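You operate a simulated robot arm through the tools that you are given. There is no shell and no other tool. Be economical: measure what you need, move in short steps, check, and stop when the job is done.

You run a simulated robot arm. Do the job below in one go: nothing can be reset, and whatever is moved stays where it is left.

JOB
Clamp the thin slat, sand the old paint off it and free the clamp.
Fine: sanding block back on its spot.

It is judged by the outcome, as a careful person would: the job done as asked, and still so three seconds after it is handed in. It fails if anything else is knocked over, pushed out of place, dropped, spilled or broken.

ROBOT AND FRAMES
A 7-joint arm with a two-finger parallel gripper, fixed in place. Base frame: the origin is at the foot of the arm, x ahead of it, y to its left, z up; the work surface is at about z = 0.75. Units: m, rad, N and s.
With the tool pointing down near the work surface it reaches from about 0.2 to 0.68 m from the base axis. Its first joint turns from -1.152 to 1.152 rad. Payload 2.4 kg.
Tool frame: the origin (TCP) lies between the finger pads and is the grasp point; the fingertips stand 0.03 m ahead of it; z points along the fingers, y is the line along which they close. Largest opening 0.094 m; finger width 0.028, thickness 0.01; the body of the gripper, 0.05 by 0.096 m, starts 0.055 m behind the TCP.
Orientation is told as [roll, pitch, yaw] about the base's x, y, z axes, in that order, counted from this pose: with the fingers straight down and closing along the base's y, the tool's x points along the base's -x, its y along +y and its z along -z.

CONTROLS
- The arm moves only by the tool step_arm. Its argument "targets" is a list of rows, each a list of 7 numbers: the shift along the base's x, y, z in units of 20 mm (1.0 is 20 mm), then the turn, a rotation vector about the base's x, y, z in units of 8 degrees (1.0 is 8 degrees), then the closure, from 0 (fully open) to 1 (shut). In form: [[tx, ty, tz, wx, wy, wz, gripper], ...]. A call has 1 to 8 rows; each row shifts and turns the commanded pose from where the row before left it. A call with a number of a shift or a turn outside -1 to 1 is refused whole. A row lasts 0.2 s, in which the tool goes at most 0.05 m and 0.15 rad; a call with a longer step from one row to the next is refused whole, and so is a gripper value outside its range. Where a pose cannot be reached the arm comes as near as it can. A force on the tool above 70 N (or 10 N above the force at the start of the call, whichever is more), or a blocked arm, ends the call early, and 0.2 s more pass. The fingers move at their own pace (about 0.153 m/s each) and stop on an object; they squeeze with about 22 N. The grip force told is the motor's: it shows also when the fingers shut on nothing. Time passes only in rows, and 0.2 s behind the last, so rows that do not move let the fingers close. The reply holds the time, the measured pose of the TCP, the force on the tool along the base axes, the opening and the grip force, in the units named above and with some noise.
- Cameras (640 x 400 px; columns grow to the right, rows downward): "scene" is fixed at [0.0504, 0.4982, 1.4347]; the picture's right is [-0.51, -0.86, 0.00], its down [-0.57, 0.34, -0.75] and it looks along [0.64, -0.38, -0.66] (base axes); focal length 364 px, centre (320, 200). "wrist" rides on the gripper at [0.076, 0.014, -0.103] in the tool frame; the picture's right is [-0.18, 0.98, 0.00], its down [-0.75, -0.14, -0.64] and it looks along [-0.63, -0.12, 0.77] (tool axes); focal length 243 px, centre (320, 200).
- capture(camera): a new picture of that camera. The clock stands still meanwhile.
- locate(camera, pixels): for up to 12 pixels [column, row] of the newest picture of that camera ("zoom" is the newest enlarged one), the place [x, y, z] in the base frame of the surface seen there, good to about 0.003 m. The clock stands still meanwhile.
- close_up(camera, box): a new picture of the part [left, top, right, bottom] of that camera's present view, enlarged. The clock stands still meanwhile.
- sign_off(): hands the job in; it is judged then, once.

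Work in short steps. Measure before you move; look again where a grasp or a placing could have gone wrong, and mend it. You have 80 turns and 54 pictures in all, those below and enlarged ones among them. Open the gripper and draw the arm clear of the work before you hand the job in, unless the task says otherwise; then end with one line.

The tools are called after "Emit:" by a JSON object that holds its "fn" and its "kwargs". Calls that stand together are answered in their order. step_arm: Moves the arm, as the interface text tells. Its arguments: {"type":"object","properties":{"targets":{"type":"array","items":{"type":"array","items":{"type":"number"}}}},"required":["targets"]} The other tools are called the same way: capture (camera) takes a picture; locate (camera, pixels) gives the place of the surface under pixels of a picture; close_up (camera, box) takes an enlarged picture of a part of a camera's view; sign_off () hands the job in.

At the start:

```text
time_s: 0.0
tool_pos: [0.3162, 0.1262, 1.1245]
ee_rot: [0.0, 0.0, -0.001]
force: [0.0, 0.2, -0.3]
finger_gap: 0.0939
grasp_force: 0.0
```

scene: 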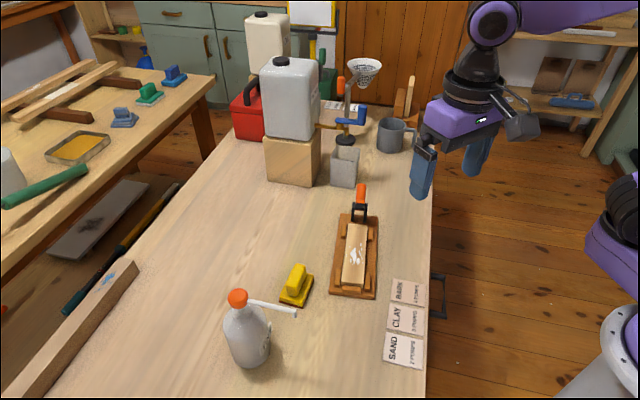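
wrist: 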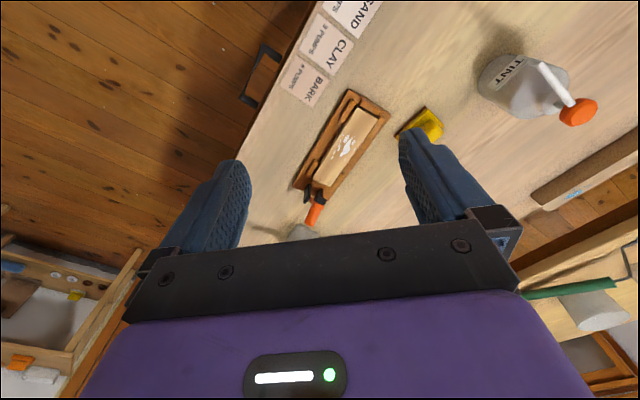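

The scene shows a slat in a wooden jig around (355,258), a toggle clamp with orange handle at (361,195), and a yellow sanding block at (297,285). I take enlarged views to understand them.

Emit:
{"fn": "close_up", "kwargs": {"camera": "scene", "box": [260, 170, 440, 310]}}

Emit:
{"fn": "close_up", "kwargs": {"camera": "wrist", "box": [270, 70, 470, 240]}}

```text
2.86 times, centred on (350, 240) of scene
```

zoom: 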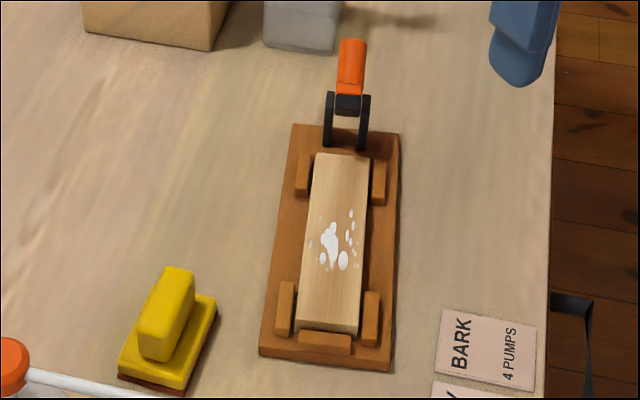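

```text
2.35 times, centred on (370, 155) of wrist
```

zoom: 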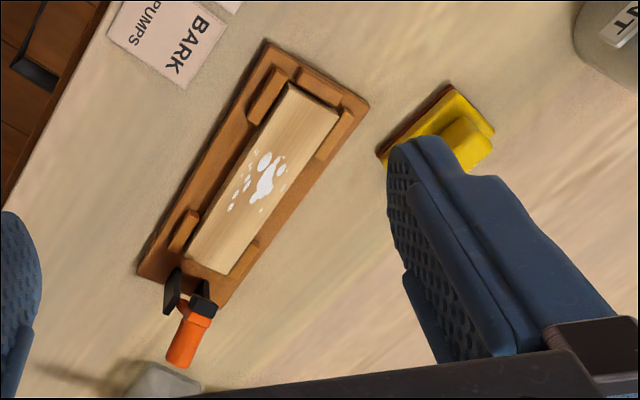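

The clamp lever leans away from the slat (open). I measure the lever, slat, paint and block in the scene picture.

Emit:
{"fn": "locate", "kwargs": {"camera": "scene", "pixels": [[361, 186], [360, 194], [359, 202], [359, 208], [353, 218], [365, 220], [349, 226], [366, 226], [363, 285], [344, 283], [353, 255], [359, 244]]}}

Emit:
{"fn": "locate", "kwargs": {"camera": "scene", "pixels": [[301, 264], [290, 263], [306, 266], [298, 283], [287, 293], [295, 295], [281, 299], [303, 304], [313, 274], [341, 215], [331, 291], [376, 298]]}}

Emit:
{"fn": "close_up", "kwargs": {"camera": "scene", "box": [325, 170, 405, 220]}}

```text
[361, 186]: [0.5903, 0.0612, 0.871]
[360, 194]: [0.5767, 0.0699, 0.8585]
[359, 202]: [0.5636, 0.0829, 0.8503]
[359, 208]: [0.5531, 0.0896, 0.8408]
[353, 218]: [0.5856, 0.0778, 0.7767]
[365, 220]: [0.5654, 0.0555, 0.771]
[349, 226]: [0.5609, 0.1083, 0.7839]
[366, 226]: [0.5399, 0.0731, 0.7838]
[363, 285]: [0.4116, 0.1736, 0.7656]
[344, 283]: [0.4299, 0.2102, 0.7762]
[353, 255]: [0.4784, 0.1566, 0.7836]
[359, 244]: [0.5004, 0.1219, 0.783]
```

```text
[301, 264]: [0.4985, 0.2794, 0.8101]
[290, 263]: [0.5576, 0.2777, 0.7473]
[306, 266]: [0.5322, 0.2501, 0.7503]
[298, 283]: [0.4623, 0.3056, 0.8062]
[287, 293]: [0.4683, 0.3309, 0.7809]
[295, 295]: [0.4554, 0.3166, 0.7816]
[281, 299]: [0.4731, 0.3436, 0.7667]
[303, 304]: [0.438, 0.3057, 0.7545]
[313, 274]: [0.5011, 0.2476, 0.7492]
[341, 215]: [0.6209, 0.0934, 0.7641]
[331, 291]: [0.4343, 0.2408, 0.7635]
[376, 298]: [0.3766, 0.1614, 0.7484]
```

```text
8.00 times, centred on (365, 195) of scene
```

zoom: 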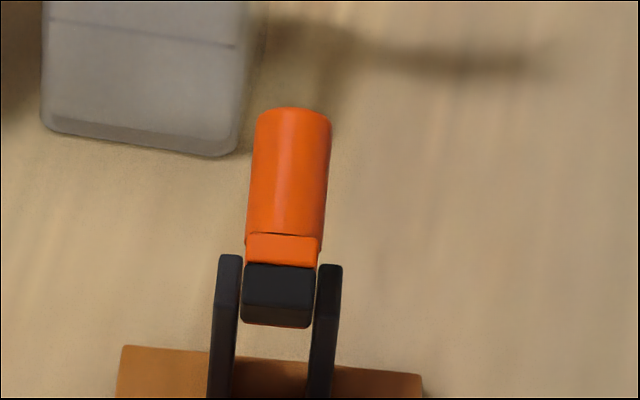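

I need a side view of the clamp mechanism, so I move the wrist camera to the right of it, yawed left.

Emit:
{"fn": "step_arm", "kwargs": {"targets": [[0.5, -1, -1, 0, 0, 0.8, 0], [0.5, -1, -1, 0, 0, 0.8, 0], [0.5, -1, -1, 0, 0, 0.8, 0], [0.5, -1, -1, 0, 0, 0.8, 0], [0.5, -1, -1, 0, 0, 0.8, 0], [0.5, -1, -1, 0, 0, 0.8, 0], [0.5, -1, -1, 0, 0, 0.8, 0], [0.5, -1, -1, 0, 0, 0.8, 0]]}}

Emit:
{"fn": "capture", "kwargs": {"camera": "wrist"}}

```text
time_s: 1.8
tool_pos: [0.3983, -0.0335, 0.9668]
ee_rot: [0.0, 0.0, 0.896]
force: [-0.3, 0.5, 0.2]
finger_gap: 0.094
grasp_force: 0.1
```

```text
48 pictures are left
```

wrist: 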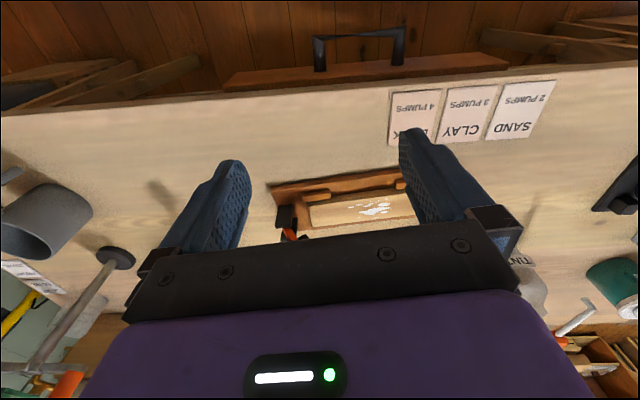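

The clamp is hidden behind the gripper body at (290,225); I back off along the viewing direction.

Emit:
{"fn": "step_arm", "kwargs": {"targets": [[-0.5, -1, 0, 0, 0, 0, 0], [-0.5, -1, 0, 0, 0, 0, 0], [-0.5, -1, 0, 0, 0, 0, 0], [-0.5, -1, 0, 0, 0, 0, 0], [-0.5, -1, 0, 0, 0, 0, 0]]}}

Emit:
{"fn": "close_up", "kwargs": {"camera": "wrist", "box": [220, 80, 440, 240]}}

```text
time_s: 3.0
tool_pos: [0.3457, -0.1347, 0.9653]
ee_rot: [0.0, -0.001, 0.895]
force: [-0.3, 0.1, 0.5]
finger_gap: 0.094
grasp_force: 0.0
```

```text
2.50 times, centred on (330, 160) of wrist
```

zoom: 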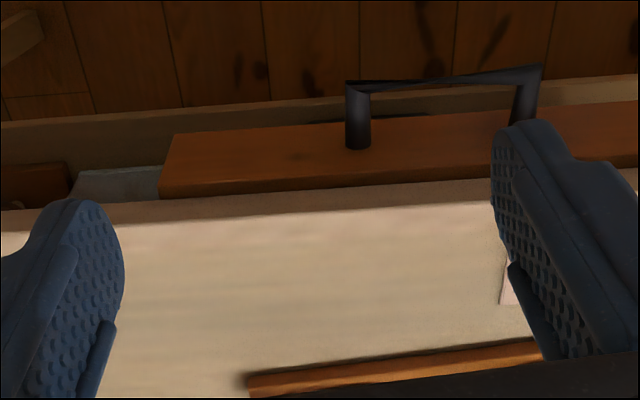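

The clamp is below the frame; I tilt the gripper up for a more horizontal view.

Emit:
{"fn": "step_arm", "kwargs": {"targets": [[0, 0, 0, 0.78, -0.62, 0, 0], [0, 0, 0, 0.78, -0.62, 0, 0], [0.3, 0.3, 0, 0.78, -0.62, 0, 0], [0.3, 0.3, 0, 0.78, -0.62, 0, 0]]}}

Emit:
{"fn": "capture", "kwargs": {"camera": "wrist"}}

```text
time_s: 4.0
tool_pos: [0.3597, -0.1206, 0.9663]
ee_rot: [0.003, -0.559, 0.892]
force: [1.3, -0.1, -0.4]
finger_gap: 0.0941
grasp_force: 0.1
```

```text
46 pictures are left
```

wrist: 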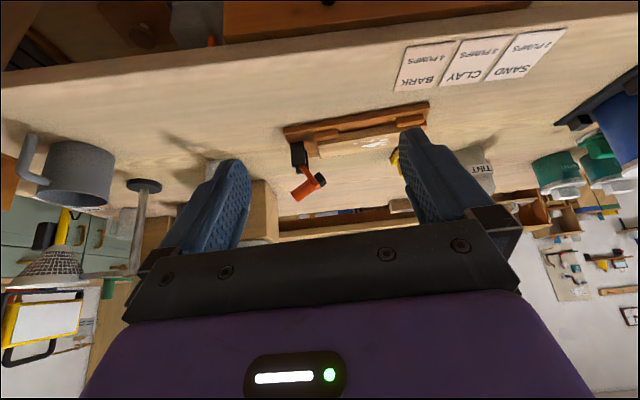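

Now the clamp is visible side-on at (305,175); I enlarge it.

Emit:
{"fn": "close_up", "kwargs": {"camera": "wrist", "box": [270, 95, 410, 205]}}

Emit:
{"fn": "locate", "kwargs": {"camera": "wrist", "pixels": [[297, 195], [305, 187], [320, 180], [314, 175], [307, 170], [300, 165], [297, 145], [303, 150], [360, 145], [321, 153]]}}

```text
3.64 times, centred on (340, 150) of wrist
```

zoom: 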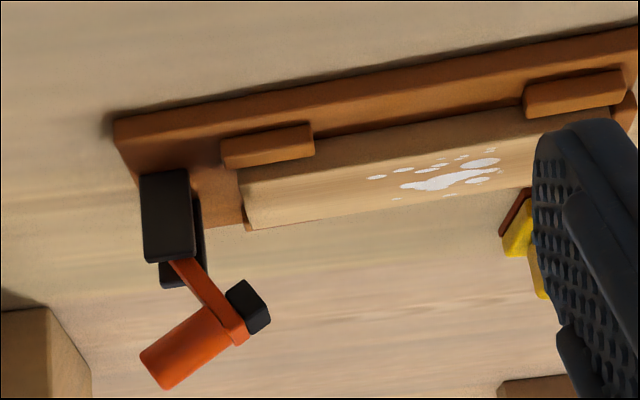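

```text
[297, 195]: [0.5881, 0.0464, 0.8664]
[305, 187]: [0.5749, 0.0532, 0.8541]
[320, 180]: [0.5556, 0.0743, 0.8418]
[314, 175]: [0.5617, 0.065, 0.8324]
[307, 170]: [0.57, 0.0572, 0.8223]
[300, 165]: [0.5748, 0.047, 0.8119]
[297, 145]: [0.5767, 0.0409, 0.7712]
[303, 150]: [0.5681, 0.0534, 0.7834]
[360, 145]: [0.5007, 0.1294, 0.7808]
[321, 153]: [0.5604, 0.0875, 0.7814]
```

The mechanism is clear: a pivot in the bracket, an arm carrying a rubber pad, and a handle tilted back. Pushing the handle toward the slat swings the pad down. Before that I measure the objects behind the clamp and the guide heights.

Emit:
{"fn": "capture", "kwargs": {"camera": "scene"}}

Emit:
{"fn": "locate", "kwargs": {"camera": "scene", "pixels": [[345, 184], [333, 148], [358, 152], [345, 140], [357, 115], [385, 150], [393, 123], [318, 140], [343, 235], [371, 275], [341, 282], [352, 289]]}}

```text
44 pictures are left
```

scene: 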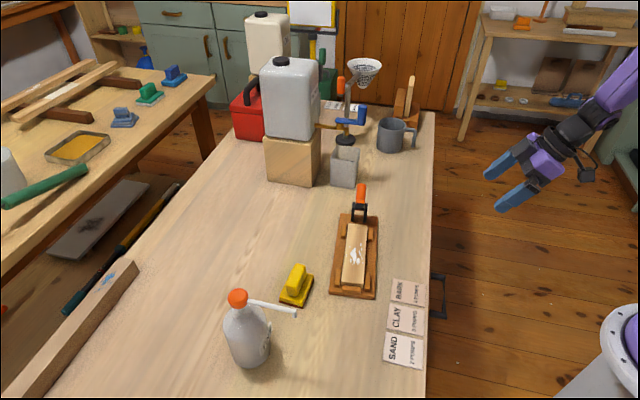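

```text
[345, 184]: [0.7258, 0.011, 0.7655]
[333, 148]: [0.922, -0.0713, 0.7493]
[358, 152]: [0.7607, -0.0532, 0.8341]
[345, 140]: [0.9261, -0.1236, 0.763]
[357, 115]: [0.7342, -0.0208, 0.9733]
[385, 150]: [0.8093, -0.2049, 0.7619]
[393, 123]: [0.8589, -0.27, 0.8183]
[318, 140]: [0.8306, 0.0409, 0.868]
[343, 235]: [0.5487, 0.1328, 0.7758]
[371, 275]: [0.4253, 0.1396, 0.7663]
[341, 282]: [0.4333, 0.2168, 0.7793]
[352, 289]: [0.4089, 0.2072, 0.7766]
```

The blue tap at (0.73,-0.02,0.97) leaves about 0.1 m of clearance; guide tops are below the slat top (0.783). I untilt and start turning the tool to yaw -0.644 (fingers in line with the slat's cross axis).

Emit:
{"fn": "step_arm", "kwargs": {"targets": [[0, 0, 0.3, -0.78, 0.62, 0, 1], [0, 0, 0.3, -0.78, 0.62, 0, 1], [0, 0, 0.3, -0.78, 0.62, 0, 1], [0, 0, 0.3, -0.78, 0.62, 0, 1], [0.5, 0.5, 0, 0, 0, -1, 1], [0.5, 0.5, 0, 0, 0, -1, 1], [0.5, 0.5, 0, 0, 0, -1, 1], [0.5, 0.5, 0, 0, 0, -1, 1]]}}

Emit:
{"fn": "step_arm", "kwargs": {"targets": [[0.5, 0.2, 0, 0, 0, -1, 1], [0.5, 0.2, 0, 0, 0, -1, 1], [0.5, 0.2, 0, 0, 0, -1, 1], [0.5, 0.2, 0, 0, 0, -1, 1], [0.5, 0.2, 0, 0, 0, -1, 1], [0.5, 0.2, 0, 0, 0, -1, 1], [0.5, 0.2, 0, 0, 0, -1, 1]]}}

```text
time_s: 5.8
tool_pos: [0.3995, -0.0823, 0.9879]
ee_rot: [-0.001, -0.002, 0.331]
force: [-0.5, 0.0, -0.2]
finger_gap: 0.0002
grasp_force: 21.8
```

```text
time_s: 7.4
tool_pos: [0.4685, -0.0519, 0.9884]
ee_rot: [0.001, 0.001, -0.642]
force: [0.2, -0.3, -0.3]
finger_gap: 0.0001
grasp_force: 22.1
```

Yaw is right. I move to a hover just behind the handle, at (0.628, 0.029).

Emit:
{"fn": "step_arm", "kwargs": {"targets": [[1, 0.5, 0, 0, 0, 0, 1], [1, 0.5, 0, 0, 0, 0, 1], [1, 0.5, 0, 0, 0, 0, 1], [1, 0.5, 0, 0, 0, 0, 1], [1, 0.5, 0, 0, 0, 0, 1], [1, 0.5, 0, 0, 0, 0, 1], [1, 0.5, 0, 0, 0, 0, 1], [1, 0.5, 0, 0, 0, 0, 1]]}}

Emit:
{"fn": "capture", "kwargs": {"camera": "wrist"}}

Emit:
{"fn": "close_up", "kwargs": {"camera": "scene", "box": [280, 60, 460, 240]}}

```text
time_s: 9.2
tool_pos: [0.6287, 0.0275, 0.9908]
ee_rot: [-0.001, 0.002, -0.641]
force: [-0.1, -0.7, 0.6]
finger_gap: 0.0
grasp_force: 21.5
```

```text
43 pictures are left
```

wrist: 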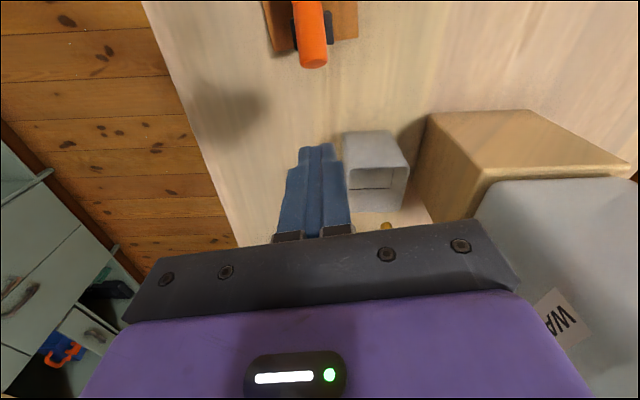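

```text
2.22 times, centred on (370, 150) of scene
```

zoom: 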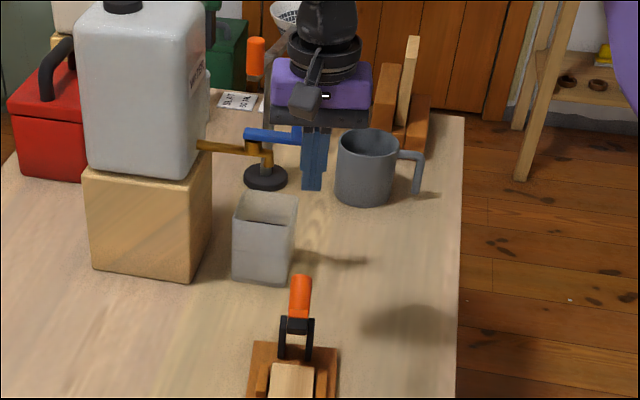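

Fingers line up with the handle (wrist column ~315). I check the tap lever end and handle position exactly before lowering.

Emit:
{"fn": "locate", "kwargs": {"camera": "scene", "pixels": [[352, 122], [345, 120], [361, 122], [342, 127], [342, 85], [322, 125], [338, 155]]}}

Emit:
{"fn": "locate", "kwargs": {"camera": "wrist", "pixels": [[313, 62], [302, 50], [324, 50], [310, 30], [376, 145], [385, 225], [404, 175]]}}

```text
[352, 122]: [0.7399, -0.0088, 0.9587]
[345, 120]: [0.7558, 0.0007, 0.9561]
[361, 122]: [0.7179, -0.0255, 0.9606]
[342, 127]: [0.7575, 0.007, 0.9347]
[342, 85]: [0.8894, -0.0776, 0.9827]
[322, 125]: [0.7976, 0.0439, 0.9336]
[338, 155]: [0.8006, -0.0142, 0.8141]
```

```text
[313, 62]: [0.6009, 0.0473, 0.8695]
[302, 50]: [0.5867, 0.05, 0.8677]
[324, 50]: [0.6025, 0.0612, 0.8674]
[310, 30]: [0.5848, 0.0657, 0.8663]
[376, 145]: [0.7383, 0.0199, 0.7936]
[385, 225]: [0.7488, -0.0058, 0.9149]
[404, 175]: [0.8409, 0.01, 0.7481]
```

There is 2 cm between the finger front (s=-0.472) and handle tip (s=-0.452), and 7 cm to the tap. Lowering to TCP z≈0.858.

Emit:
{"fn": "step_arm", "kwargs": {"targets": [[0, 0, -0.95, 0, 0, 0, 1], [0, 0, -0.95, 0, 0, 0, 1], [0, 0, -0.95, 0, 0, 0, 1], [0, 0, -0.95, 0, 0, 0, 1], [0, 0, -0.95, 0, 0, 0, 1], [0, 0, -0.95, 0, 0, 0, 1], [0, 0, -0.95, 0, 0, 0, 1], [0, 0, 0, 0, 0, 0, 1]]}}

```text
time_s: 11.0
tool_pos: [0.6294, 0.0265, 0.8561]
ee_rot: [0.001, -0.001, -0.642]
force: [0.1, -0.6, 0.1]
finger_gap: 0.0
grasp_force: 22.2
```

Clear, no contact. Now I push along the slat direction (-0.8, 0.6).

Emit:
{"fn": "step_arm", "kwargs": {"targets": [[-0.4, 0.3, 0, 0, 0, 0, 1], [-0.4, 0.3, 0, 0, 0, 0, 1], [-0.4, 0.3, 0, 0, 0, 0, 1], [-0.4, 0.3, 0, 0, 0, 0, 1], [-0.4, 0.3, 0, 0, 0, 0, 1]]}}

Emit:
{"fn": "close_up", "kwargs": {"camera": "scene", "box": [300, 150, 420, 250]}}

```text
time_s: 12.2
tool_pos: [0.5884, 0.0557, 0.857]
ee_rot: [0.0, 0.0, -0.642]
force: [0.6, -0.1, -1.3]
finger_gap: 0.0
grasp_force: 22.0
```

```text
4.00 times, centred on (360, 200) of scene
```

zoom: 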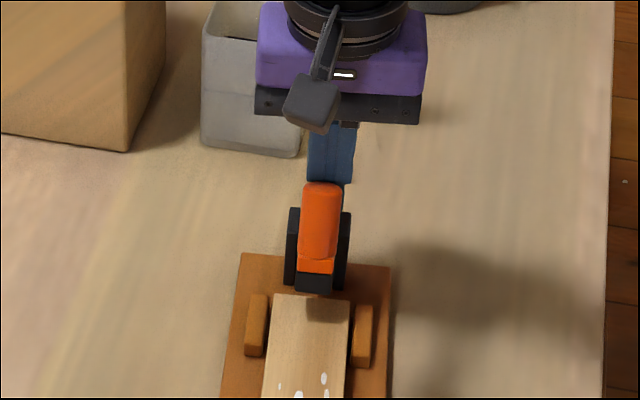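

The lever is swinging over the slat as intended, with little force. I keep pushing.

Emit:
{"fn": "step_arm", "kwargs": {"targets": [[-0.4, 0.3, 0, 0, 0, 0, 1], [-0.4, 0.3, 0, 0, 0, 0, 1], [-0.4, 0.3, 0, 0, 0, 0, 1]]}}

Emit:
{"fn": "close_up", "kwargs": {"camera": "scene", "box": [300, 150, 420, 250]}}

```text
time_s: 13.0
tool_pos: [0.5675, 0.072, 0.8575]
ee_rot: [0.002, -0.002, -0.647]
force: [8.8, -10.7, 2.5]
finger_gap: 0.0
grasp_force: 22.0
```

```text
4.00 times, centred on (360, 200) of scene
```

zoom: 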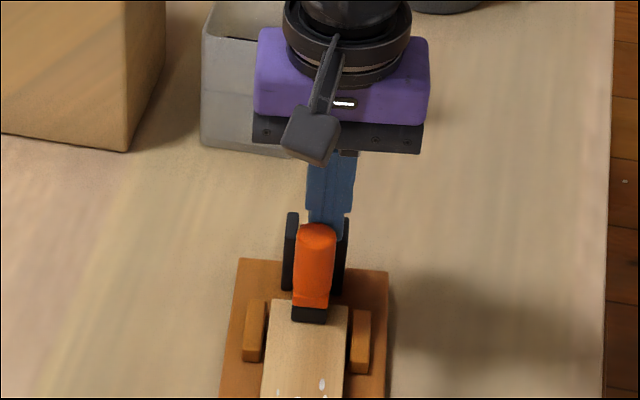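

Force has risen to ~14 N: the pad is meeting the slat. I press a bit more to seat it.

Emit:
{"fn": "step_arm", "kwargs": {"targets": [[-0.2, 0.15, 0, 0, 0, 0, 1], [-0.2, 0.15, 0, 0, 0, 0, 1], [0, 0, 0, 0, 0, 0, 1]]}}

Emit:
{"fn": "close_up", "kwargs": {"camera": "scene", "box": [300, 150, 420, 250]}}

```text
time_s: 13.8
tool_pos: [0.5571, 0.0823, 0.8559]
ee_rot: [0.001, 0.0, -0.642]
force: [8.4, -6.1, 2.7]
finger_gap: 0.0
grasp_force: 21.6
```

```text
4.00 times, centred on (360, 200) of scene
```

zoom: 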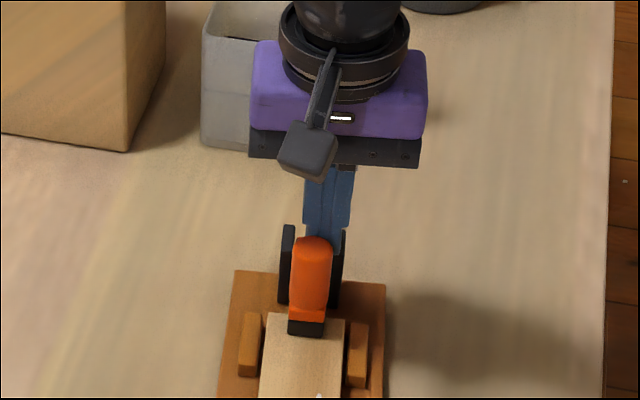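

The whole jig slid about 1 cm in this push, so horizontal pushing is over. I back off and inspect whether the lever is down.

Emit:
{"fn": "step_arm", "kwargs": {"targets": [[0.4, -0.3, 0, 0, 0, 0, 1], [0.8, -0.6, 0, 0, 0, 0, 1], [0.8, -0.6, 0, 0, 0, 0, 1], [0, 0, 1, 0, 0, 0, 1], [0, 0, 1, 0, 0, 0, 1], [0, 0, 1, 0, 0, 0, 1]]}}

Emit:
{"fn": "close_up", "kwargs": {"camera": "wrist", "box": [240, 0, 400, 120]}}

Emit:
{"fn": "close_up", "kwargs": {"camera": "scene", "box": [290, 170, 430, 310]}}

```text
time_s: 15.2
tool_pos: [0.5985, 0.0501, 0.9138]
ee_rot: [0.0, 0.0, -0.643]
force: [-0.3, 0.2, 0.1]
finger_gap: 0.0003
grasp_force: 21.6
```

```text
3.33 times, centred on (320, 60) of wrist
```

zoom: 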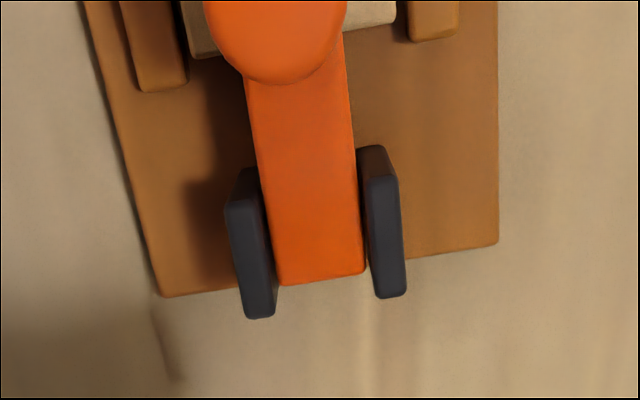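

```text
2.86 times, centred on (360, 240) of scene
```

zoom: 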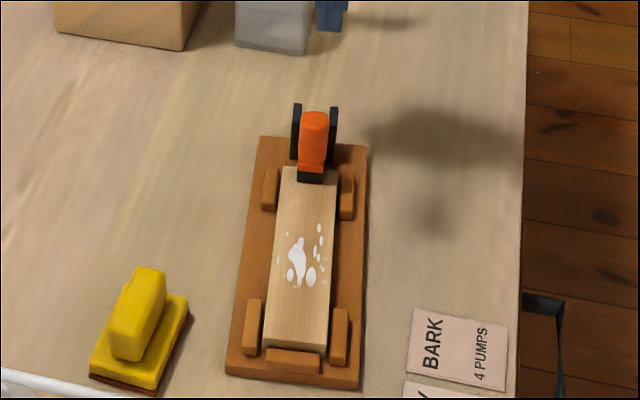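

The pad appears to be on the slat's end. I measure the lever tip, pad and jig corners to see how far it closed and how far the jig moved.

Emit:
{"fn": "locate", "kwargs": {"camera": "zoom", "pixels": [[314, 117], [313, 130], [312, 160], [310, 175], [300, 172], [324, 172], [282, 168], [336, 170], [259, 139], [367, 148], [358, 386], [228, 372]]}}

Emit:
{"fn": "locate", "kwargs": {"camera": "zoom", "pixels": [[300, 240], [310, 285], [322, 228], [290, 275], [277, 235], [330, 348], [264, 344], [320, 266]]}}

```text
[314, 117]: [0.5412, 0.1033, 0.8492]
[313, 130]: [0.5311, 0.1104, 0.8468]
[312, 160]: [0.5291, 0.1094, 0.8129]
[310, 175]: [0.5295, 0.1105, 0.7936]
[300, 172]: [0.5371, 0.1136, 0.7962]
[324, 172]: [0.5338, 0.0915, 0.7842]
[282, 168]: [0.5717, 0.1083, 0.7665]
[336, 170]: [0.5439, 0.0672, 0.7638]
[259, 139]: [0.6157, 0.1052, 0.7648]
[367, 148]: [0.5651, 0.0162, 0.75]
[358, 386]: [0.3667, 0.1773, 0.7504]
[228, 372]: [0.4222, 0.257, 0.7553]
```

```text
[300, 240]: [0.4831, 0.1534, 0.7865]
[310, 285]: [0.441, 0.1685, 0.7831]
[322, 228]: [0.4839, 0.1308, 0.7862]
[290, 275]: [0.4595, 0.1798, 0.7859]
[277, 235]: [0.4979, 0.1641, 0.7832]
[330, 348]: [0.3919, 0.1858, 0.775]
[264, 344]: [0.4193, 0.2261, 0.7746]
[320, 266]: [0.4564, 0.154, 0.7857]
```

The pad is at slat-top level and the handle is near vertical (top at z≈0.85). I press straight down on its top to seat the clamp firmly, without a sideways load.

Emit:
{"fn": "step_arm", "kwargs": {"targets": [[-0.73, 0.56, 0, 0, 0, 0, 1], [-0.73, 0.56, 0, 0, 0, 0, 1], [-0.73, 0.56, 0, 0, 0, 0, 1], [-0.73, 0.56, 0, 0, 0, 0, 1], [0, 0, -0.5, 0, 0, 0, 1], [0, 0, -0.5, 0, 0, 0, 1], [0, 0, -0.4, 0, 0, 0, 1]]}}

```text
time_s: 16.8
tool_pos: [0.5392, 0.0951, 0.8881]
ee_rot: [-0.001, 0.0, -0.642]
force: [0.4, 0.0, 0.1]
finger_gap: 0.0
grasp_force: 21.6
```

Just above the handle top; lowering in small steps to press.

Emit:
{"fn": "step_arm", "kwargs": {"targets": [[0, 0, -0.25, 0, 0, 0, 1], [0, 0, -0.25, 0, 0, 0, 1], [0, 0, -0.25, 0, 0, 0, 1]]}}

```text
time_s: 17.7
tool_pos: [0.5377, 0.0958, 0.8777]
ee_rot: [-0.001, 0.0, -0.641]
force: [-10.9, -2.3, 18.8]
finger_gap: 0.0
grasp_force: 22.4
stopped in row 3: the force on the tool passed its limit (the readings are from after the stop); the commanded pose is now the measured one
```

It met a hard stop (pressed past the limit), so the clamp is seated. I raise and look.

Emit:
{"fn": "step_arm", "kwargs": {"targets": [[0, 0, 1, 0, 0, 0, 1], [-0.4, 0.3, 1, 0, 0, 0, 1], [-0.8, 0.6, 1, 0, 0, 0, 0.3], [-0.8, 0.6, 0.5, 0, 0, 0, 0.3], [-0.8, 0.6, 0, 0, 0, 0, 0.3], [-0.8, 0.6, 0, 0, 0, 0, 0.3]]}}

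Emit:
{"fn": "capture", "kwargs": {"camera": "wrist"}}

Emit:
{"fn": "close_up", "kwargs": {"camera": "scene", "box": [260, 170, 440, 310]}}

```text
time_s: 19.1
tool_pos: [0.4666, 0.1499, 0.9489]
ee_rot: [0.0, 0.0, -0.642]
force: [-0.1, 0.0, 0.2]
finger_gap: 0.066
grasp_force: 0.1
```

```text
36 pictures are left
```

wrist: 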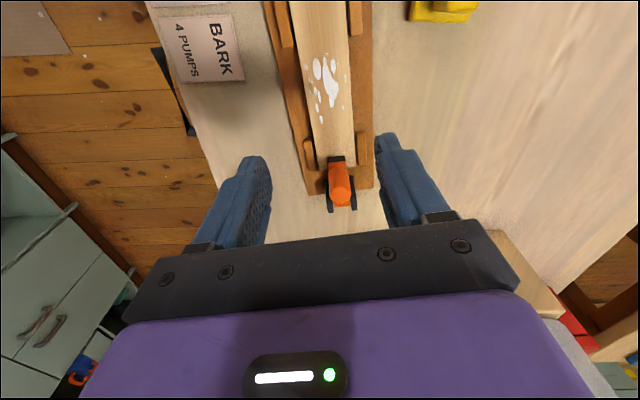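

```text
2.86 times, centred on (350, 240) of scene
```

zoom: 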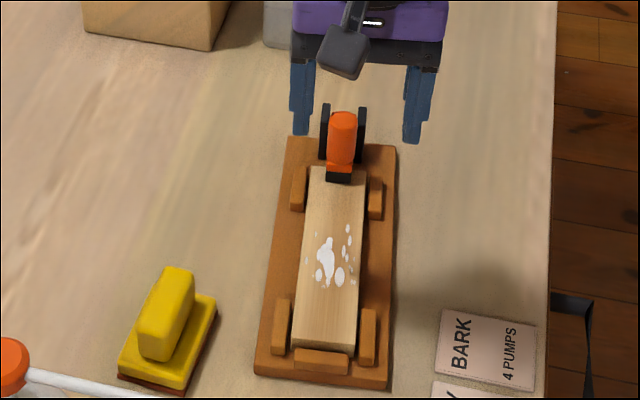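

The clamp stays down. Now I measure the sanding block precisely.

Emit:
{"fn": "locate", "kwargs": {"camera": "zoom", "pixels": [[168, 272], [188, 275], [140, 325], [163, 330], [152, 345], [165, 300], [210, 300], [208, 306], [123, 365], [181, 385], [190, 352], [180, 360]]}}

Emit:
{"fn": "step_arm", "kwargs": {"targets": [[-0.5, 1, 0, 0, 0, 0, 0.1], [-0.5, 1, 0, 0, 0, 0, 0.1], [-0.5, 1, 0, 0, 0, 0, 0.1], [-0.5, 1, 0, 0, 0, 0, 0.1]]}}

Emit:
{"fn": "capture", "kwargs": {"camera": "wrist"}}

```text
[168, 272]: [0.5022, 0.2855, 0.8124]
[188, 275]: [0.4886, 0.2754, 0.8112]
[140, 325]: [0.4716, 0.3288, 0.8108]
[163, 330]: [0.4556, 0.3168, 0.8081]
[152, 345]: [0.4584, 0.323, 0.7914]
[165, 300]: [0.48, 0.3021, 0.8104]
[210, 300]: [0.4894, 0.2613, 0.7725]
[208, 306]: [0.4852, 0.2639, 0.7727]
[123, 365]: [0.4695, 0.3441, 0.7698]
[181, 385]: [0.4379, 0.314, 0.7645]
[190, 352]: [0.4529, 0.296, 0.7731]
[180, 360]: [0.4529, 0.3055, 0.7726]
```

```text
time_s: 20.1
tool_pos: [0.4267, 0.228, 0.948]
ee_rot: [0.0, -0.001, -0.644]
force: [-0.2, -0.1, 0.5]
finger_gap: 0.0845
grasp_force: 0.1
```

```text
34 pictures are left
```

wrist: 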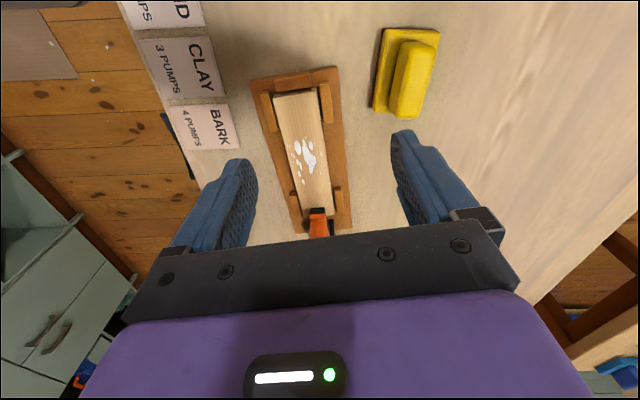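

The block's axis is turned more (~53°) than the slat (~38°). I refine it from the wrist view.

Emit:
{"fn": "close_up", "kwargs": {"camera": "wrist", "box": [240, 15, 460, 155]}}

Emit:
{"fn": "locate", "kwargs": {"camera": "wrist", "pixels": [[407, 43], [431, 46], [418, 100], [396, 97], [388, 30], [437, 33], [376, 108], [407, 114], [410, 70], [425, 75]]}}

```text
2.86 times, centred on (350, 85) of wrist
```

zoom: 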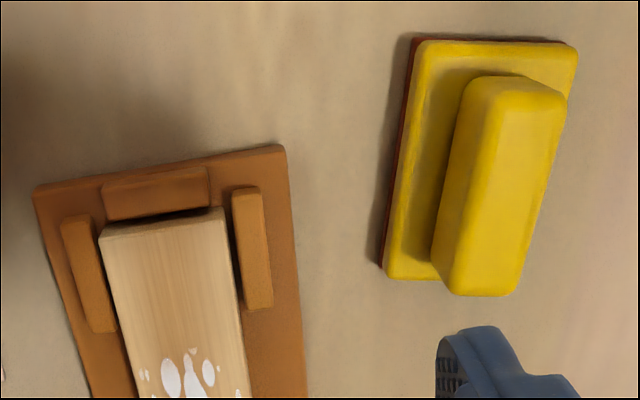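

```text
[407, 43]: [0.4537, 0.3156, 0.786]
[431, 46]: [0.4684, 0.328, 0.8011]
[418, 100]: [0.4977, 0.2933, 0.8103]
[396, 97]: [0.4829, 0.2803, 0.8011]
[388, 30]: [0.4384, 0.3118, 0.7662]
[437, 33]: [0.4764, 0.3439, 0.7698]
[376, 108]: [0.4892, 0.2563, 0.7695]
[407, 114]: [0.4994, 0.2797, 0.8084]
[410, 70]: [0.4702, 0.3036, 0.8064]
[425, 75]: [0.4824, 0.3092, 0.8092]
```

Block axis ≈50° (tool yaw -0.873), handle centre ≈(0.478,0.303), top z 0.811. I move above it with open fingers.

Emit:
{"fn": "step_arm", "kwargs": {"targets": [[0.64, 0.94, 0, 0, 0, -0.41, 0], [0.64, 0.94, 0, 0, 0, -0.41, 0], [0.64, 0.94, 0, 0, 0, -0.41, 0], [0.64, 0.94, 0, 0, 0, -0.41, 0], [0, 0, -0.9, 0, 0, 0, 0], [0, 0, -0.9, 0, 0, 0, 0], [0, 0, -0.9, 0, 0, 0, 0], [0, 0, -0.9, 0, 0, 0, 0]]}}

Emit:
{"fn": "capture", "kwargs": {"camera": "wrist"}}

Emit:
{"fn": "close_up", "kwargs": {"camera": "scene", "box": [230, 220, 370, 320]}}

```text
time_s: 21.9
tool_pos: [0.4779, 0.3049, 0.8758]
ee_rot: [0.0, -0.001, -0.871]
force: [-0.5, 0.0, 0.6]
finger_gap: 0.0942
grasp_force: 0.1
```

```text
32 pictures are left
```

wrist: 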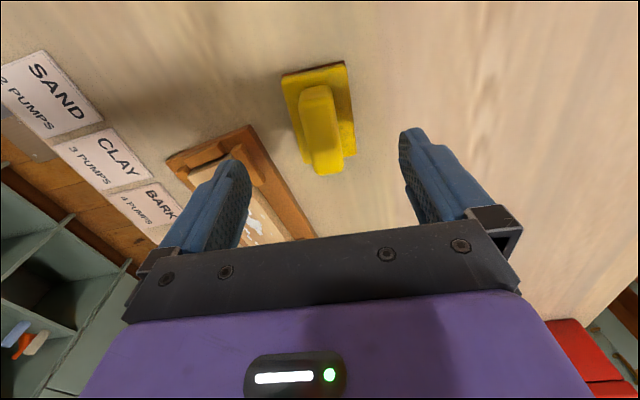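

```text
4.00 times, centred on (300, 270) of scene
```

zoom: 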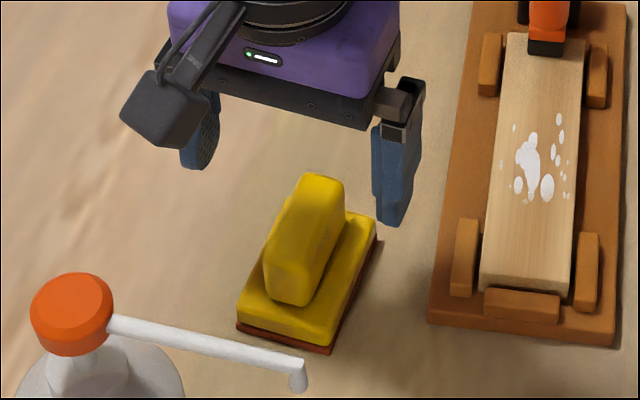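

Fingers straddle the handle. I re-measure the handle from here to centre exactly.

Emit:
{"fn": "locate", "kwargs": {"camera": "wrist", "pixels": [[305, 92], [329, 90], [316, 145], [340, 143], [318, 115], [284, 78], [342, 65], [354, 152], [325, 165]]}}

```text
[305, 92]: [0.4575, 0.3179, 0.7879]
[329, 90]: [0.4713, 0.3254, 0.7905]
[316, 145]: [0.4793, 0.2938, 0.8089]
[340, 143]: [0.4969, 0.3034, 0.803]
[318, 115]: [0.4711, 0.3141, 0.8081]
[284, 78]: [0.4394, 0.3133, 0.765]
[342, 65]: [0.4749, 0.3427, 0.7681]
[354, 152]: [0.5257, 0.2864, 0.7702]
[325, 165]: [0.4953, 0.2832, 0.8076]
```

Centred across to ~3 mm. I shift slightly along the axis, descend to z≈0.811, and close.

Emit:
{"fn": "step_arm", "kwargs": {"targets": [[0.15, -0.1, -0.65, 0, 0, 0, 0], [0.15, -0.1, -0.65, 0, 0, 0, 0], [0, 0, -0.65, 0, 0, 0, 0], [0, 0, -0.65, 0, 0, 0, 0], [0, 0, -0.65, 0, 0, 0, 0], [0, 0, 0, 0, 0, 0, 0]]}}

Emit:
{"fn": "step_arm", "kwargs": {"targets": [[0, 0, 0, 0, 0, 0, 0.6], [0, 0, 0, 0, 0, 0, 0.8], [0, 0, 0, 0, 0, 0, 1], [0, 0, 0, 0, 0, 0, 1]]}}

```text
time_s: 23.3
tool_pos: [0.4842, 0.2997, 0.8105]
ee_rot: [0.002, -0.001, -0.871]
force: [-0.2, 0.3, -0.6]
finger_gap: 0.094
grasp_force: 0.2
```

```text
time_s: 24.3
tool_pos: [0.4836, 0.3004, 0.8107]
ee_rot: [0.002, 0.001, -0.872]
force: [0.0, 0.3, -0.5]
finger_gap: 0.0298
grasp_force: 22.3
```

Gripped (gap 0.030) at home pose (0.4838,0.3002,0.8105, yaw -0.871). I lift straight up and look.

Emit:
{"fn": "step_arm", "kwargs": {"targets": [[0, 0, 0.5, 0, 0, 0, 1], [0, 0, 1, 0, 0, 0, 1], [0, 0, 1, 0, 0, 0, 1], [0, 0, 1, 0, 0, 0, 1], [0, 0, 0.7, 0, 0, 0, 1]]}}

Emit:
{"fn": "close_up", "kwargs": {"camera": "scene", "box": [230, 180, 410, 320]}}

```text
time_s: 25.5
tool_pos: [0.4832, 0.3005, 0.8954]
ee_rot: [0.002, 0.0, -0.871]
force: [0.6, -0.4, -1.2]
finger_gap: 0.0298
grasp_force: 22.0
```

```text
2.86 times, centred on (320, 250) of scene
```

zoom: 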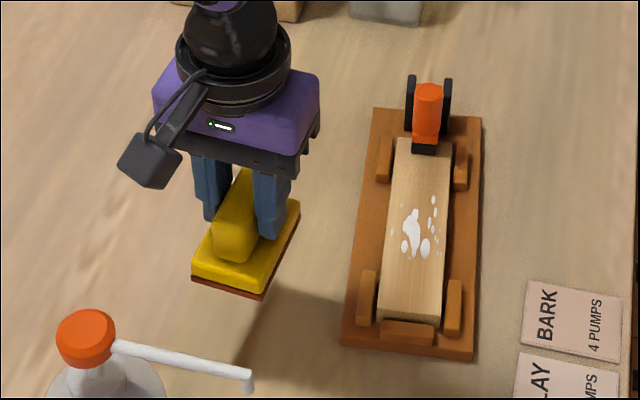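

Emit:
{"fn": "locate", "kwargs": {"camera": "zoom", "pixels": [[400, 145], [448, 148], [380, 308], [436, 312], [389, 230], [444, 235], [434, 198], [427, 255], [404, 246], [423, 152], [383, 320], [412, 330]]}}

```text
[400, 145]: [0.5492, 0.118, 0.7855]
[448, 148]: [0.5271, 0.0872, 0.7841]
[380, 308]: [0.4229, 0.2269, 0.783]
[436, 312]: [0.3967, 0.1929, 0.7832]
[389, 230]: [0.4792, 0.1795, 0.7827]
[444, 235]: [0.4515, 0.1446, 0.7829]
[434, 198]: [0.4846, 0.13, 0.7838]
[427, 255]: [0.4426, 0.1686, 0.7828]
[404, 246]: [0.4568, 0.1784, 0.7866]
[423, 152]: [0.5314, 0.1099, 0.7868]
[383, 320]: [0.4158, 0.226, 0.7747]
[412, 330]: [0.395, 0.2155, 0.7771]
```

Slat top z≈0.783, axis ≈39.4°, paint between s≈-0.29 and -0.23, pad edge at s≈-0.338. I carry the block above the paint centre (0.459,0.168) and align its yaw.

Emit:
{"fn": "step_arm", "kwargs": {"targets": [[-0.174, -0.946, 0, 0, 0, 0.187, 1], [-0.174, -0.946, 0, 0, 0, 0.187, 1], [-0.174, -0.946, 0, 0, 0, 0.187, 1], [-0.174, -0.946, 0, 0, 0, 0.187, 1], [-0.174, -0.946, 0, 0, 0, 0.187, 1], [-0.174, -0.946, 0, 0, 0, 0.187, 1], [-0.174, -0.946, 0, 0, 0, 0.187, 1], [0, 0, -1, 0, 0, 0, 1]]}}

Emit:
{"fn": "close_up", "kwargs": {"camera": "scene", "box": [280, 170, 440, 310]}}

Emit:
{"fn": "capture", "kwargs": {"camera": "wrist"}}

```text
time_s: 27.3
tool_pos: [0.4597, 0.1664, 0.876]
ee_rot: [0.0, -0.001, -0.687]
force: [0.0, -1.1, -0.7]
finger_gap: 0.0299
grasp_force: 22.2
```

```text
2.86 times, centred on (360, 240) of scene
```

zoom: 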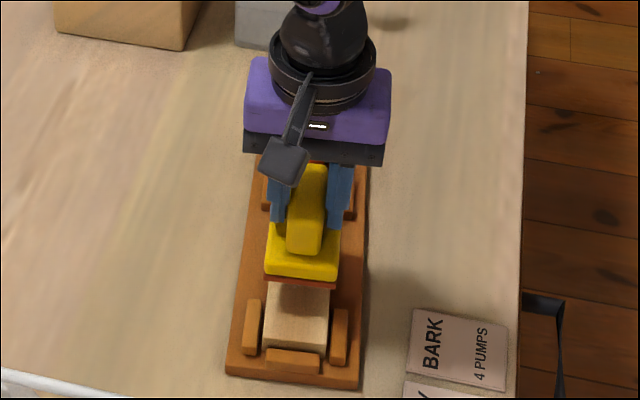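

```text
28 pictures are left
```

wrist: 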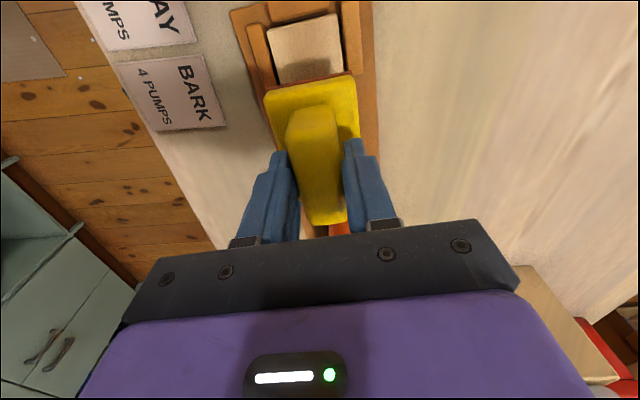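

Aligned well over the slat. Lower to contact slowly.

Emit:
{"fn": "step_arm", "kwargs": {"targets": [[0, 0, -0.6, 0, 0, 0, 1], [0, 0, -0.5, 0, 0, 0, 1], [0, 0, -0.25, 0, 0, 0, 1], [0, 0, -0.15, 0, 0, 0, 1]]}}

```text
time_s: 28.3
tool_pos: [0.4594, 0.1678, 0.8454]
ee_rot: [0.001, -0.001, -0.687]
force: [0.4, -0.4, -1.0]
finger_gap: 0.0299
grasp_force: 21.9
```

Emit:
{"fn": "step_arm", "kwargs": {"targets": [[0, 0, -0.1, 0, 0, 0, 1], [0, 0, -0.1, 0, 0, 0, 1]]}}

```text
time_s: 28.9
tool_pos: [0.4599, 0.1674, 0.842]
ee_rot: [0.001, -0.002, -0.689]
force: [-1.5, -1.3, 16.8]
finger_gap: 0.0303
grasp_force: 21.8
```

Contact with ~17 N. I start stroking along the slat, first gently, watching the jig.

Emit:
{"fn": "step_arm", "kwargs": {"targets": [[0.38, -0.32, 0, 0, 0, 0, 1], [0.38, -0.32, 0, 0, 0, 0, 1], [0.38, -0.32, 0, 0, 0, 0, 1], [-0.38, 0.32, 0, 0, 0, 0, 1], [-0.38, 0.32, 0, 0, 0, 0, 1], [-0.38, 0.32, 0, 0, 0, 0, 1], [-0.38, 0.32, 0, 0, 0, 0, 1], [-0.38, 0.32, 0, 0, 0, 0, 1]]}}

Emit:
{"fn": "close_up", "kwargs": {"camera": "scene", "box": [280, 170, 440, 310]}}

```text
time_s: 30.7
tool_pos: [0.4443, 0.1807, 0.8415]
ee_rot: [0.004, -0.002, -0.689]
force: [4.8, -3.9, 14.6]
finger_gap: 0.0298
grasp_force: 22.0
```

```text
2.86 times, centred on (360, 240) of scene
```

zoom: 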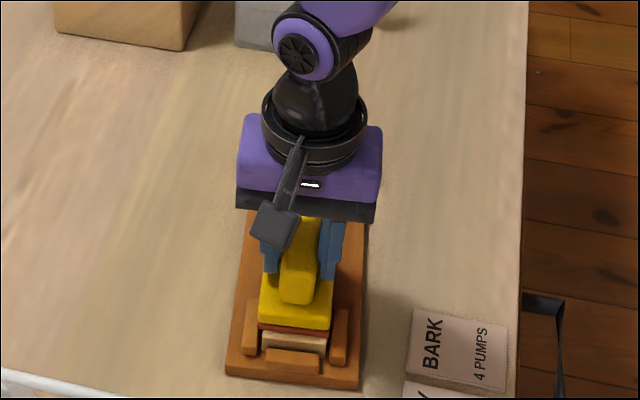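

The jig stays put. More strokes across the full paint length.

Emit:
{"fn": "step_arm", "kwargs": {"targets": [[0.53, -0.44, 0, 0, 0, 0, 1], [0.53, -0.44, 0, 0, 0, 0, 1], [0.53, -0.44, 0, 0, 0, 0, 1], [0.53, -0.44, 0, 0, 0, 0, 1], [-0.53, 0.44, 0, 0, 0, 0, 1], [-0.53, 0.44, 0, 0, 0, 0, 1], [-0.53, 0.44, 0, 0, 0, 0, 1], [-0.53, 0.44, 0, 0, 0, 0, 1]]}}

Emit:
{"fn": "step_arm", "kwargs": {"targets": [[0.53, -0.44, 0, 0, 0, 0, 1], [0.53, -0.44, 0, 0, 0, 0, 1], [0.53, -0.44, 0, 0, 0, 0, 1], [0.53, -0.44, 0, 0, 0, 0, 1], [-0.53, 0.44, 0, 0, 0, 0, 1], [-0.53, 0.44, 0, 0, 0, 0, 1], [-0.53, 0.44, 0, 0, 0, 0, 1], [-0.53, 0.44, 0, 0, 0, 0, 1]]}}

Emit:
{"fn": "step_arm", "kwargs": {"targets": [[0, 0, 0.5, 0, 0, 0, 1], [0, 0, 0.7, 0, 0, 0, 1], [0, 0, 0.8, 0, 0, 0, 1], [0.2, 0.9, 0.5, 0, 0, 0, 1], [0.2, 0.9, 0, 0, 0, 0, 1], [0.2, 0.9, 0, 0, 0, 0, 1], [0.2, 0.9, 0, 0, 0, 0, 1]]}}

Emit:
{"fn": "close_up", "kwargs": {"camera": "scene", "box": [280, 170, 440, 310]}}

```text
time_s: 32.5
tool_pos: [0.4446, 0.1812, 0.8406]
ee_rot: [0.0, 0.001, -0.69]
force: [-0.6, -0.8, 1.5]
finger_gap: 0.03
grasp_force: 21.8
```

```text
time_s: 34.3
tool_pos: [0.4422, 0.1822, 0.8404]
ee_rot: [0.0, -0.002, -0.689]
force: [-0.5, -0.1, -1.1]
finger_gap: 0.0299
grasp_force: 22.1
```

```text
time_s: 35.9
tool_pos: [0.4602, 0.2542, 0.8912]
ee_rot: [0.001, -0.001, -0.688]
force: [-0.5, -0.1, -1.4]
finger_gap: 0.0298
grasp_force: 21.6
```

```text
2.86 times, centred on (360, 240) of scene
```

zoom: 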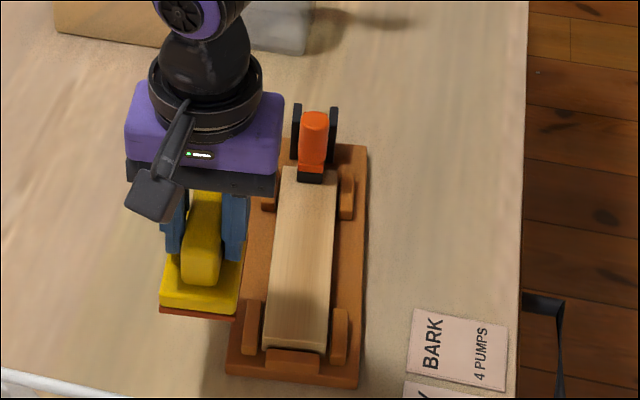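

The paint is gone. I return the block over its home spot (0.4838,0.3002), yaw -0.871.

Emit:
{"fn": "step_arm", "kwargs": {"targets": [[0.4, 0.76, 0, 0, 0, -0.44, 1], [0.4, 0.76, 0, 0, 0, -0.44, 1], [0.4, 0.76, 0, 0, 0, -0.44, 1], [0, 0, -0.8, 0, 0, 0, 1], [0, 0, -0.8, 0, 0, 0, 1], [0, 0, -0.8, 0, 0, 0, 1], [0, 0, -0.7, 0, 0, 0, 1]]}}

```text
time_s: 37.5
tool_pos: [0.4838, 0.2983, 0.8283]
ee_rot: [0.0, 0.001, -0.871]
force: [-0.7, 0.1, -0.6]
finger_gap: 0.0298
grasp_force: 22.4
```

Emit:
{"fn": "close_up", "kwargs": {"camera": "scene", "box": [230, 220, 370, 320]}}

Emit:
{"fn": "step_arm", "kwargs": {"targets": [[0, 0.06, -0.4, 0, 0, 0, 1], [0, 0, -0.35, 0, 0, 0, 1], [0, 0, -0.15, 0, 0, 0, 1]]}}

```text
4.00 times, centred on (300, 270) of scene
```

zoom: 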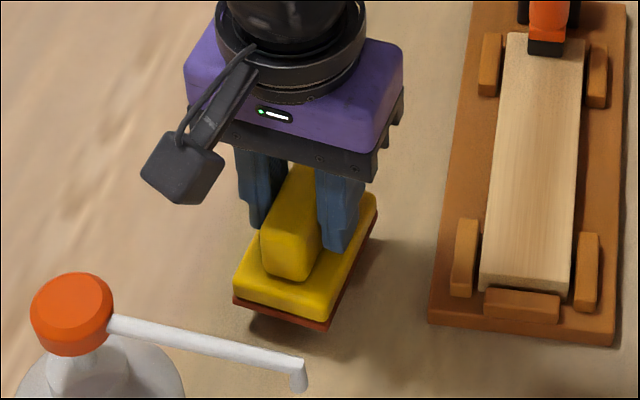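

```text
time_s: 38.3
tool_pos: [0.4838, 0.3012, 0.8109]
ee_rot: [0.0, 0.0, -0.873]
force: [0.1, -0.8, -1.2]
finger_gap: 0.0298
grasp_force: 22.1
```

Not touching yet; a few mm further to contact.

Emit:
{"fn": "step_arm", "kwargs": {"targets": [[0, 0, -0.1, 0, 0, 0, 1], [0, 0, -0.08, 0, 0, 0, 1]]}}

```text
time_s: 38.9
tool_pos: [0.4852, 0.3, 0.8071]
ee_rot: [0.0, 0.0, -0.873]
force: [-0.1, 0.0, -1.1]
finger_gap: 0.0301
grasp_force: 21.8
```

Emit:
{"fn": "step_arm", "kwargs": {"targets": [[0, 0, -0.06, 0, 0, 0, 1], [0, 0, -0.04, 0, 0, 0, 1]]}}

Emit:
{"fn": "close_up", "kwargs": {"camera": "scene", "box": [230, 220, 370, 320]}}

```text
time_s: 39.5
tool_pos: [0.4844, 0.3005, 0.8074]
ee_rot: [0.002, -0.001, -0.873]
force: [-3.8, -3.2, 17.6]
finger_gap: 0.0305
grasp_force: 21.7
```

```text
4.00 times, centred on (300, 270) of scene
```

zoom: 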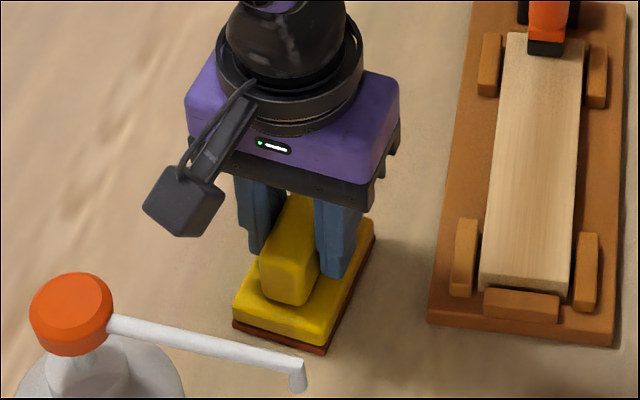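

The block touches down within ~1–2 mm of its original outline. Release and rise.

Emit:
{"fn": "step_arm", "kwargs": {"targets": [[0, 0, 0.08, 0, 0, 0, 1], [0, 0, 0, 0, 0, 0, 0.5], [0, 0, 0, 0, 0, 0, 0], [0, 0, 0, 0, 0, 0, 0], [0, 0, 1, 0, 0, 0, 0], [0, 0, 1, 0, 0, 0, 0], [0, 0, 1, 0, 0, 0, 0], [0, 0, 1, 0, 0, 0, 0]]}}

Emit:
{"fn": "step_arm", "kwargs": {"targets": [[-0.5, -1, 1, 0, 0, 0.3, 0.8], [-0.5, -1, 0.5, 0, 0, 0.3, 1], [-0.5, -1, 0, 0, 0, 0.4, 1], [-0.5, -1, 0, 0, 0, 0.35, 1]]}}

Emit:
{"fn": "capture", "kwargs": {"camera": "scene"}}

Emit:
{"fn": "capture", "kwargs": {"camera": "wrist"}}

```text
time_s: 41.3
tool_pos: [0.4849, 0.2997, 0.8871]
ee_rot: [0.0, 0.0, -0.872]
force: [0.2, 0.7, 0.9]
finger_gap: 0.0937
grasp_force: 0.1
```

```text
time_s: 42.3
tool_pos: [0.4454, 0.2207, 0.9162]
ee_rot: [0.001, 0.0, -0.684]
force: [-0.2, 0.6, -0.6]
finger_gap: 0.0001
grasp_force: 22.1
```

```text
23 pictures are left
```

scene: 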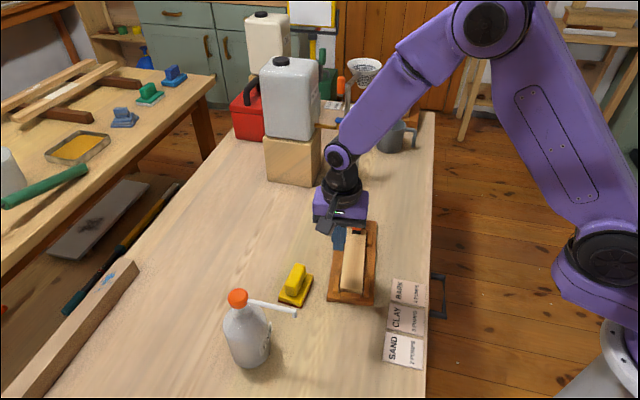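

```text
22 pictures are left
```

wrist: 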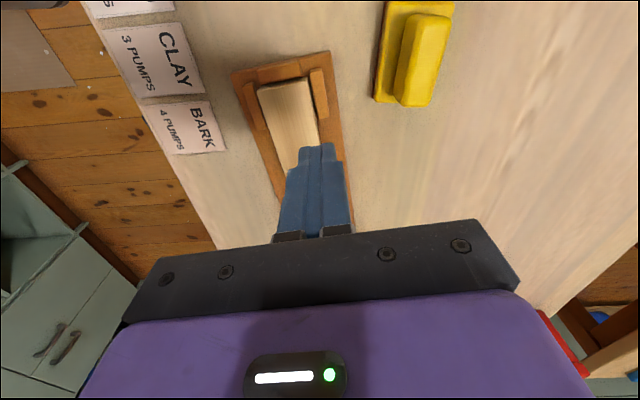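

Block is back, paint removed. Next: free the clamp by gripping the handle's top and swinging it back. I move to look at the handle from the slat side.

Emit:
{"fn": "step_arm", "kwargs": {"targets": [[0.35, -0.9, 0.4, 0, 0, 0, 0.5], [0.35, -0.9, 0.4, 0, 0, 0, 0.4], [0.35, -0.9, 0.4, 0, 0, 0, 0.4], [0.35, -0.9, 0.4, 0, 0, 0, 0.4]]}}

Emit:
{"fn": "close_up", "kwargs": {"camera": "wrist", "box": [230, 90, 430, 230]}}

Emit:
{"fn": "close_up", "kwargs": {"camera": "scene", "box": [260, 170, 440, 310]}}

```text
time_s: 43.3
tool_pos: [0.4719, 0.1467, 0.9482]
ee_rot: [0.001, 0.0, -0.684]
force: [0.5, 0.4, -0.7]
finger_gap: 0.0559
grasp_force: 0.0
```

```text
2.86 times, centred on (330, 160) of wrist
```

zoom: 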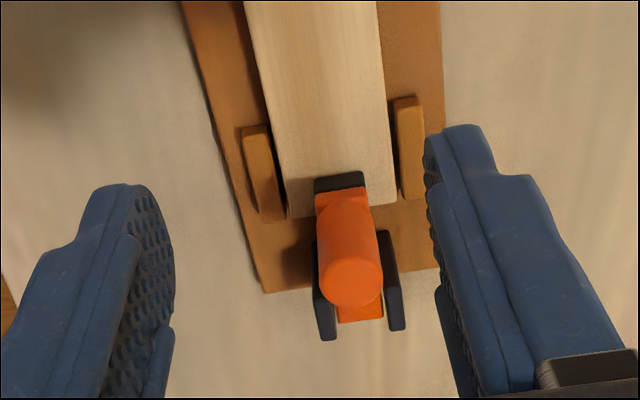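

```text
2.86 times, centred on (350, 240) of scene
```

zoom: 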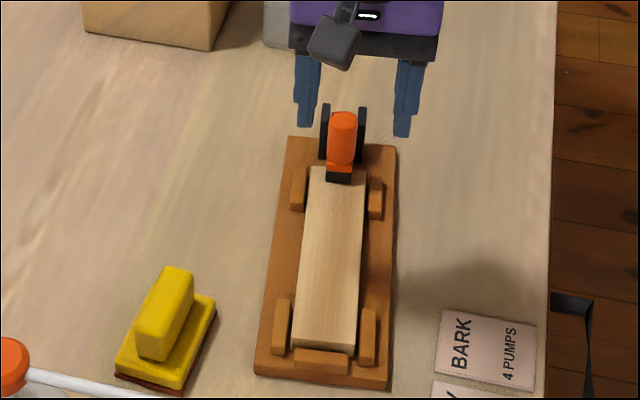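

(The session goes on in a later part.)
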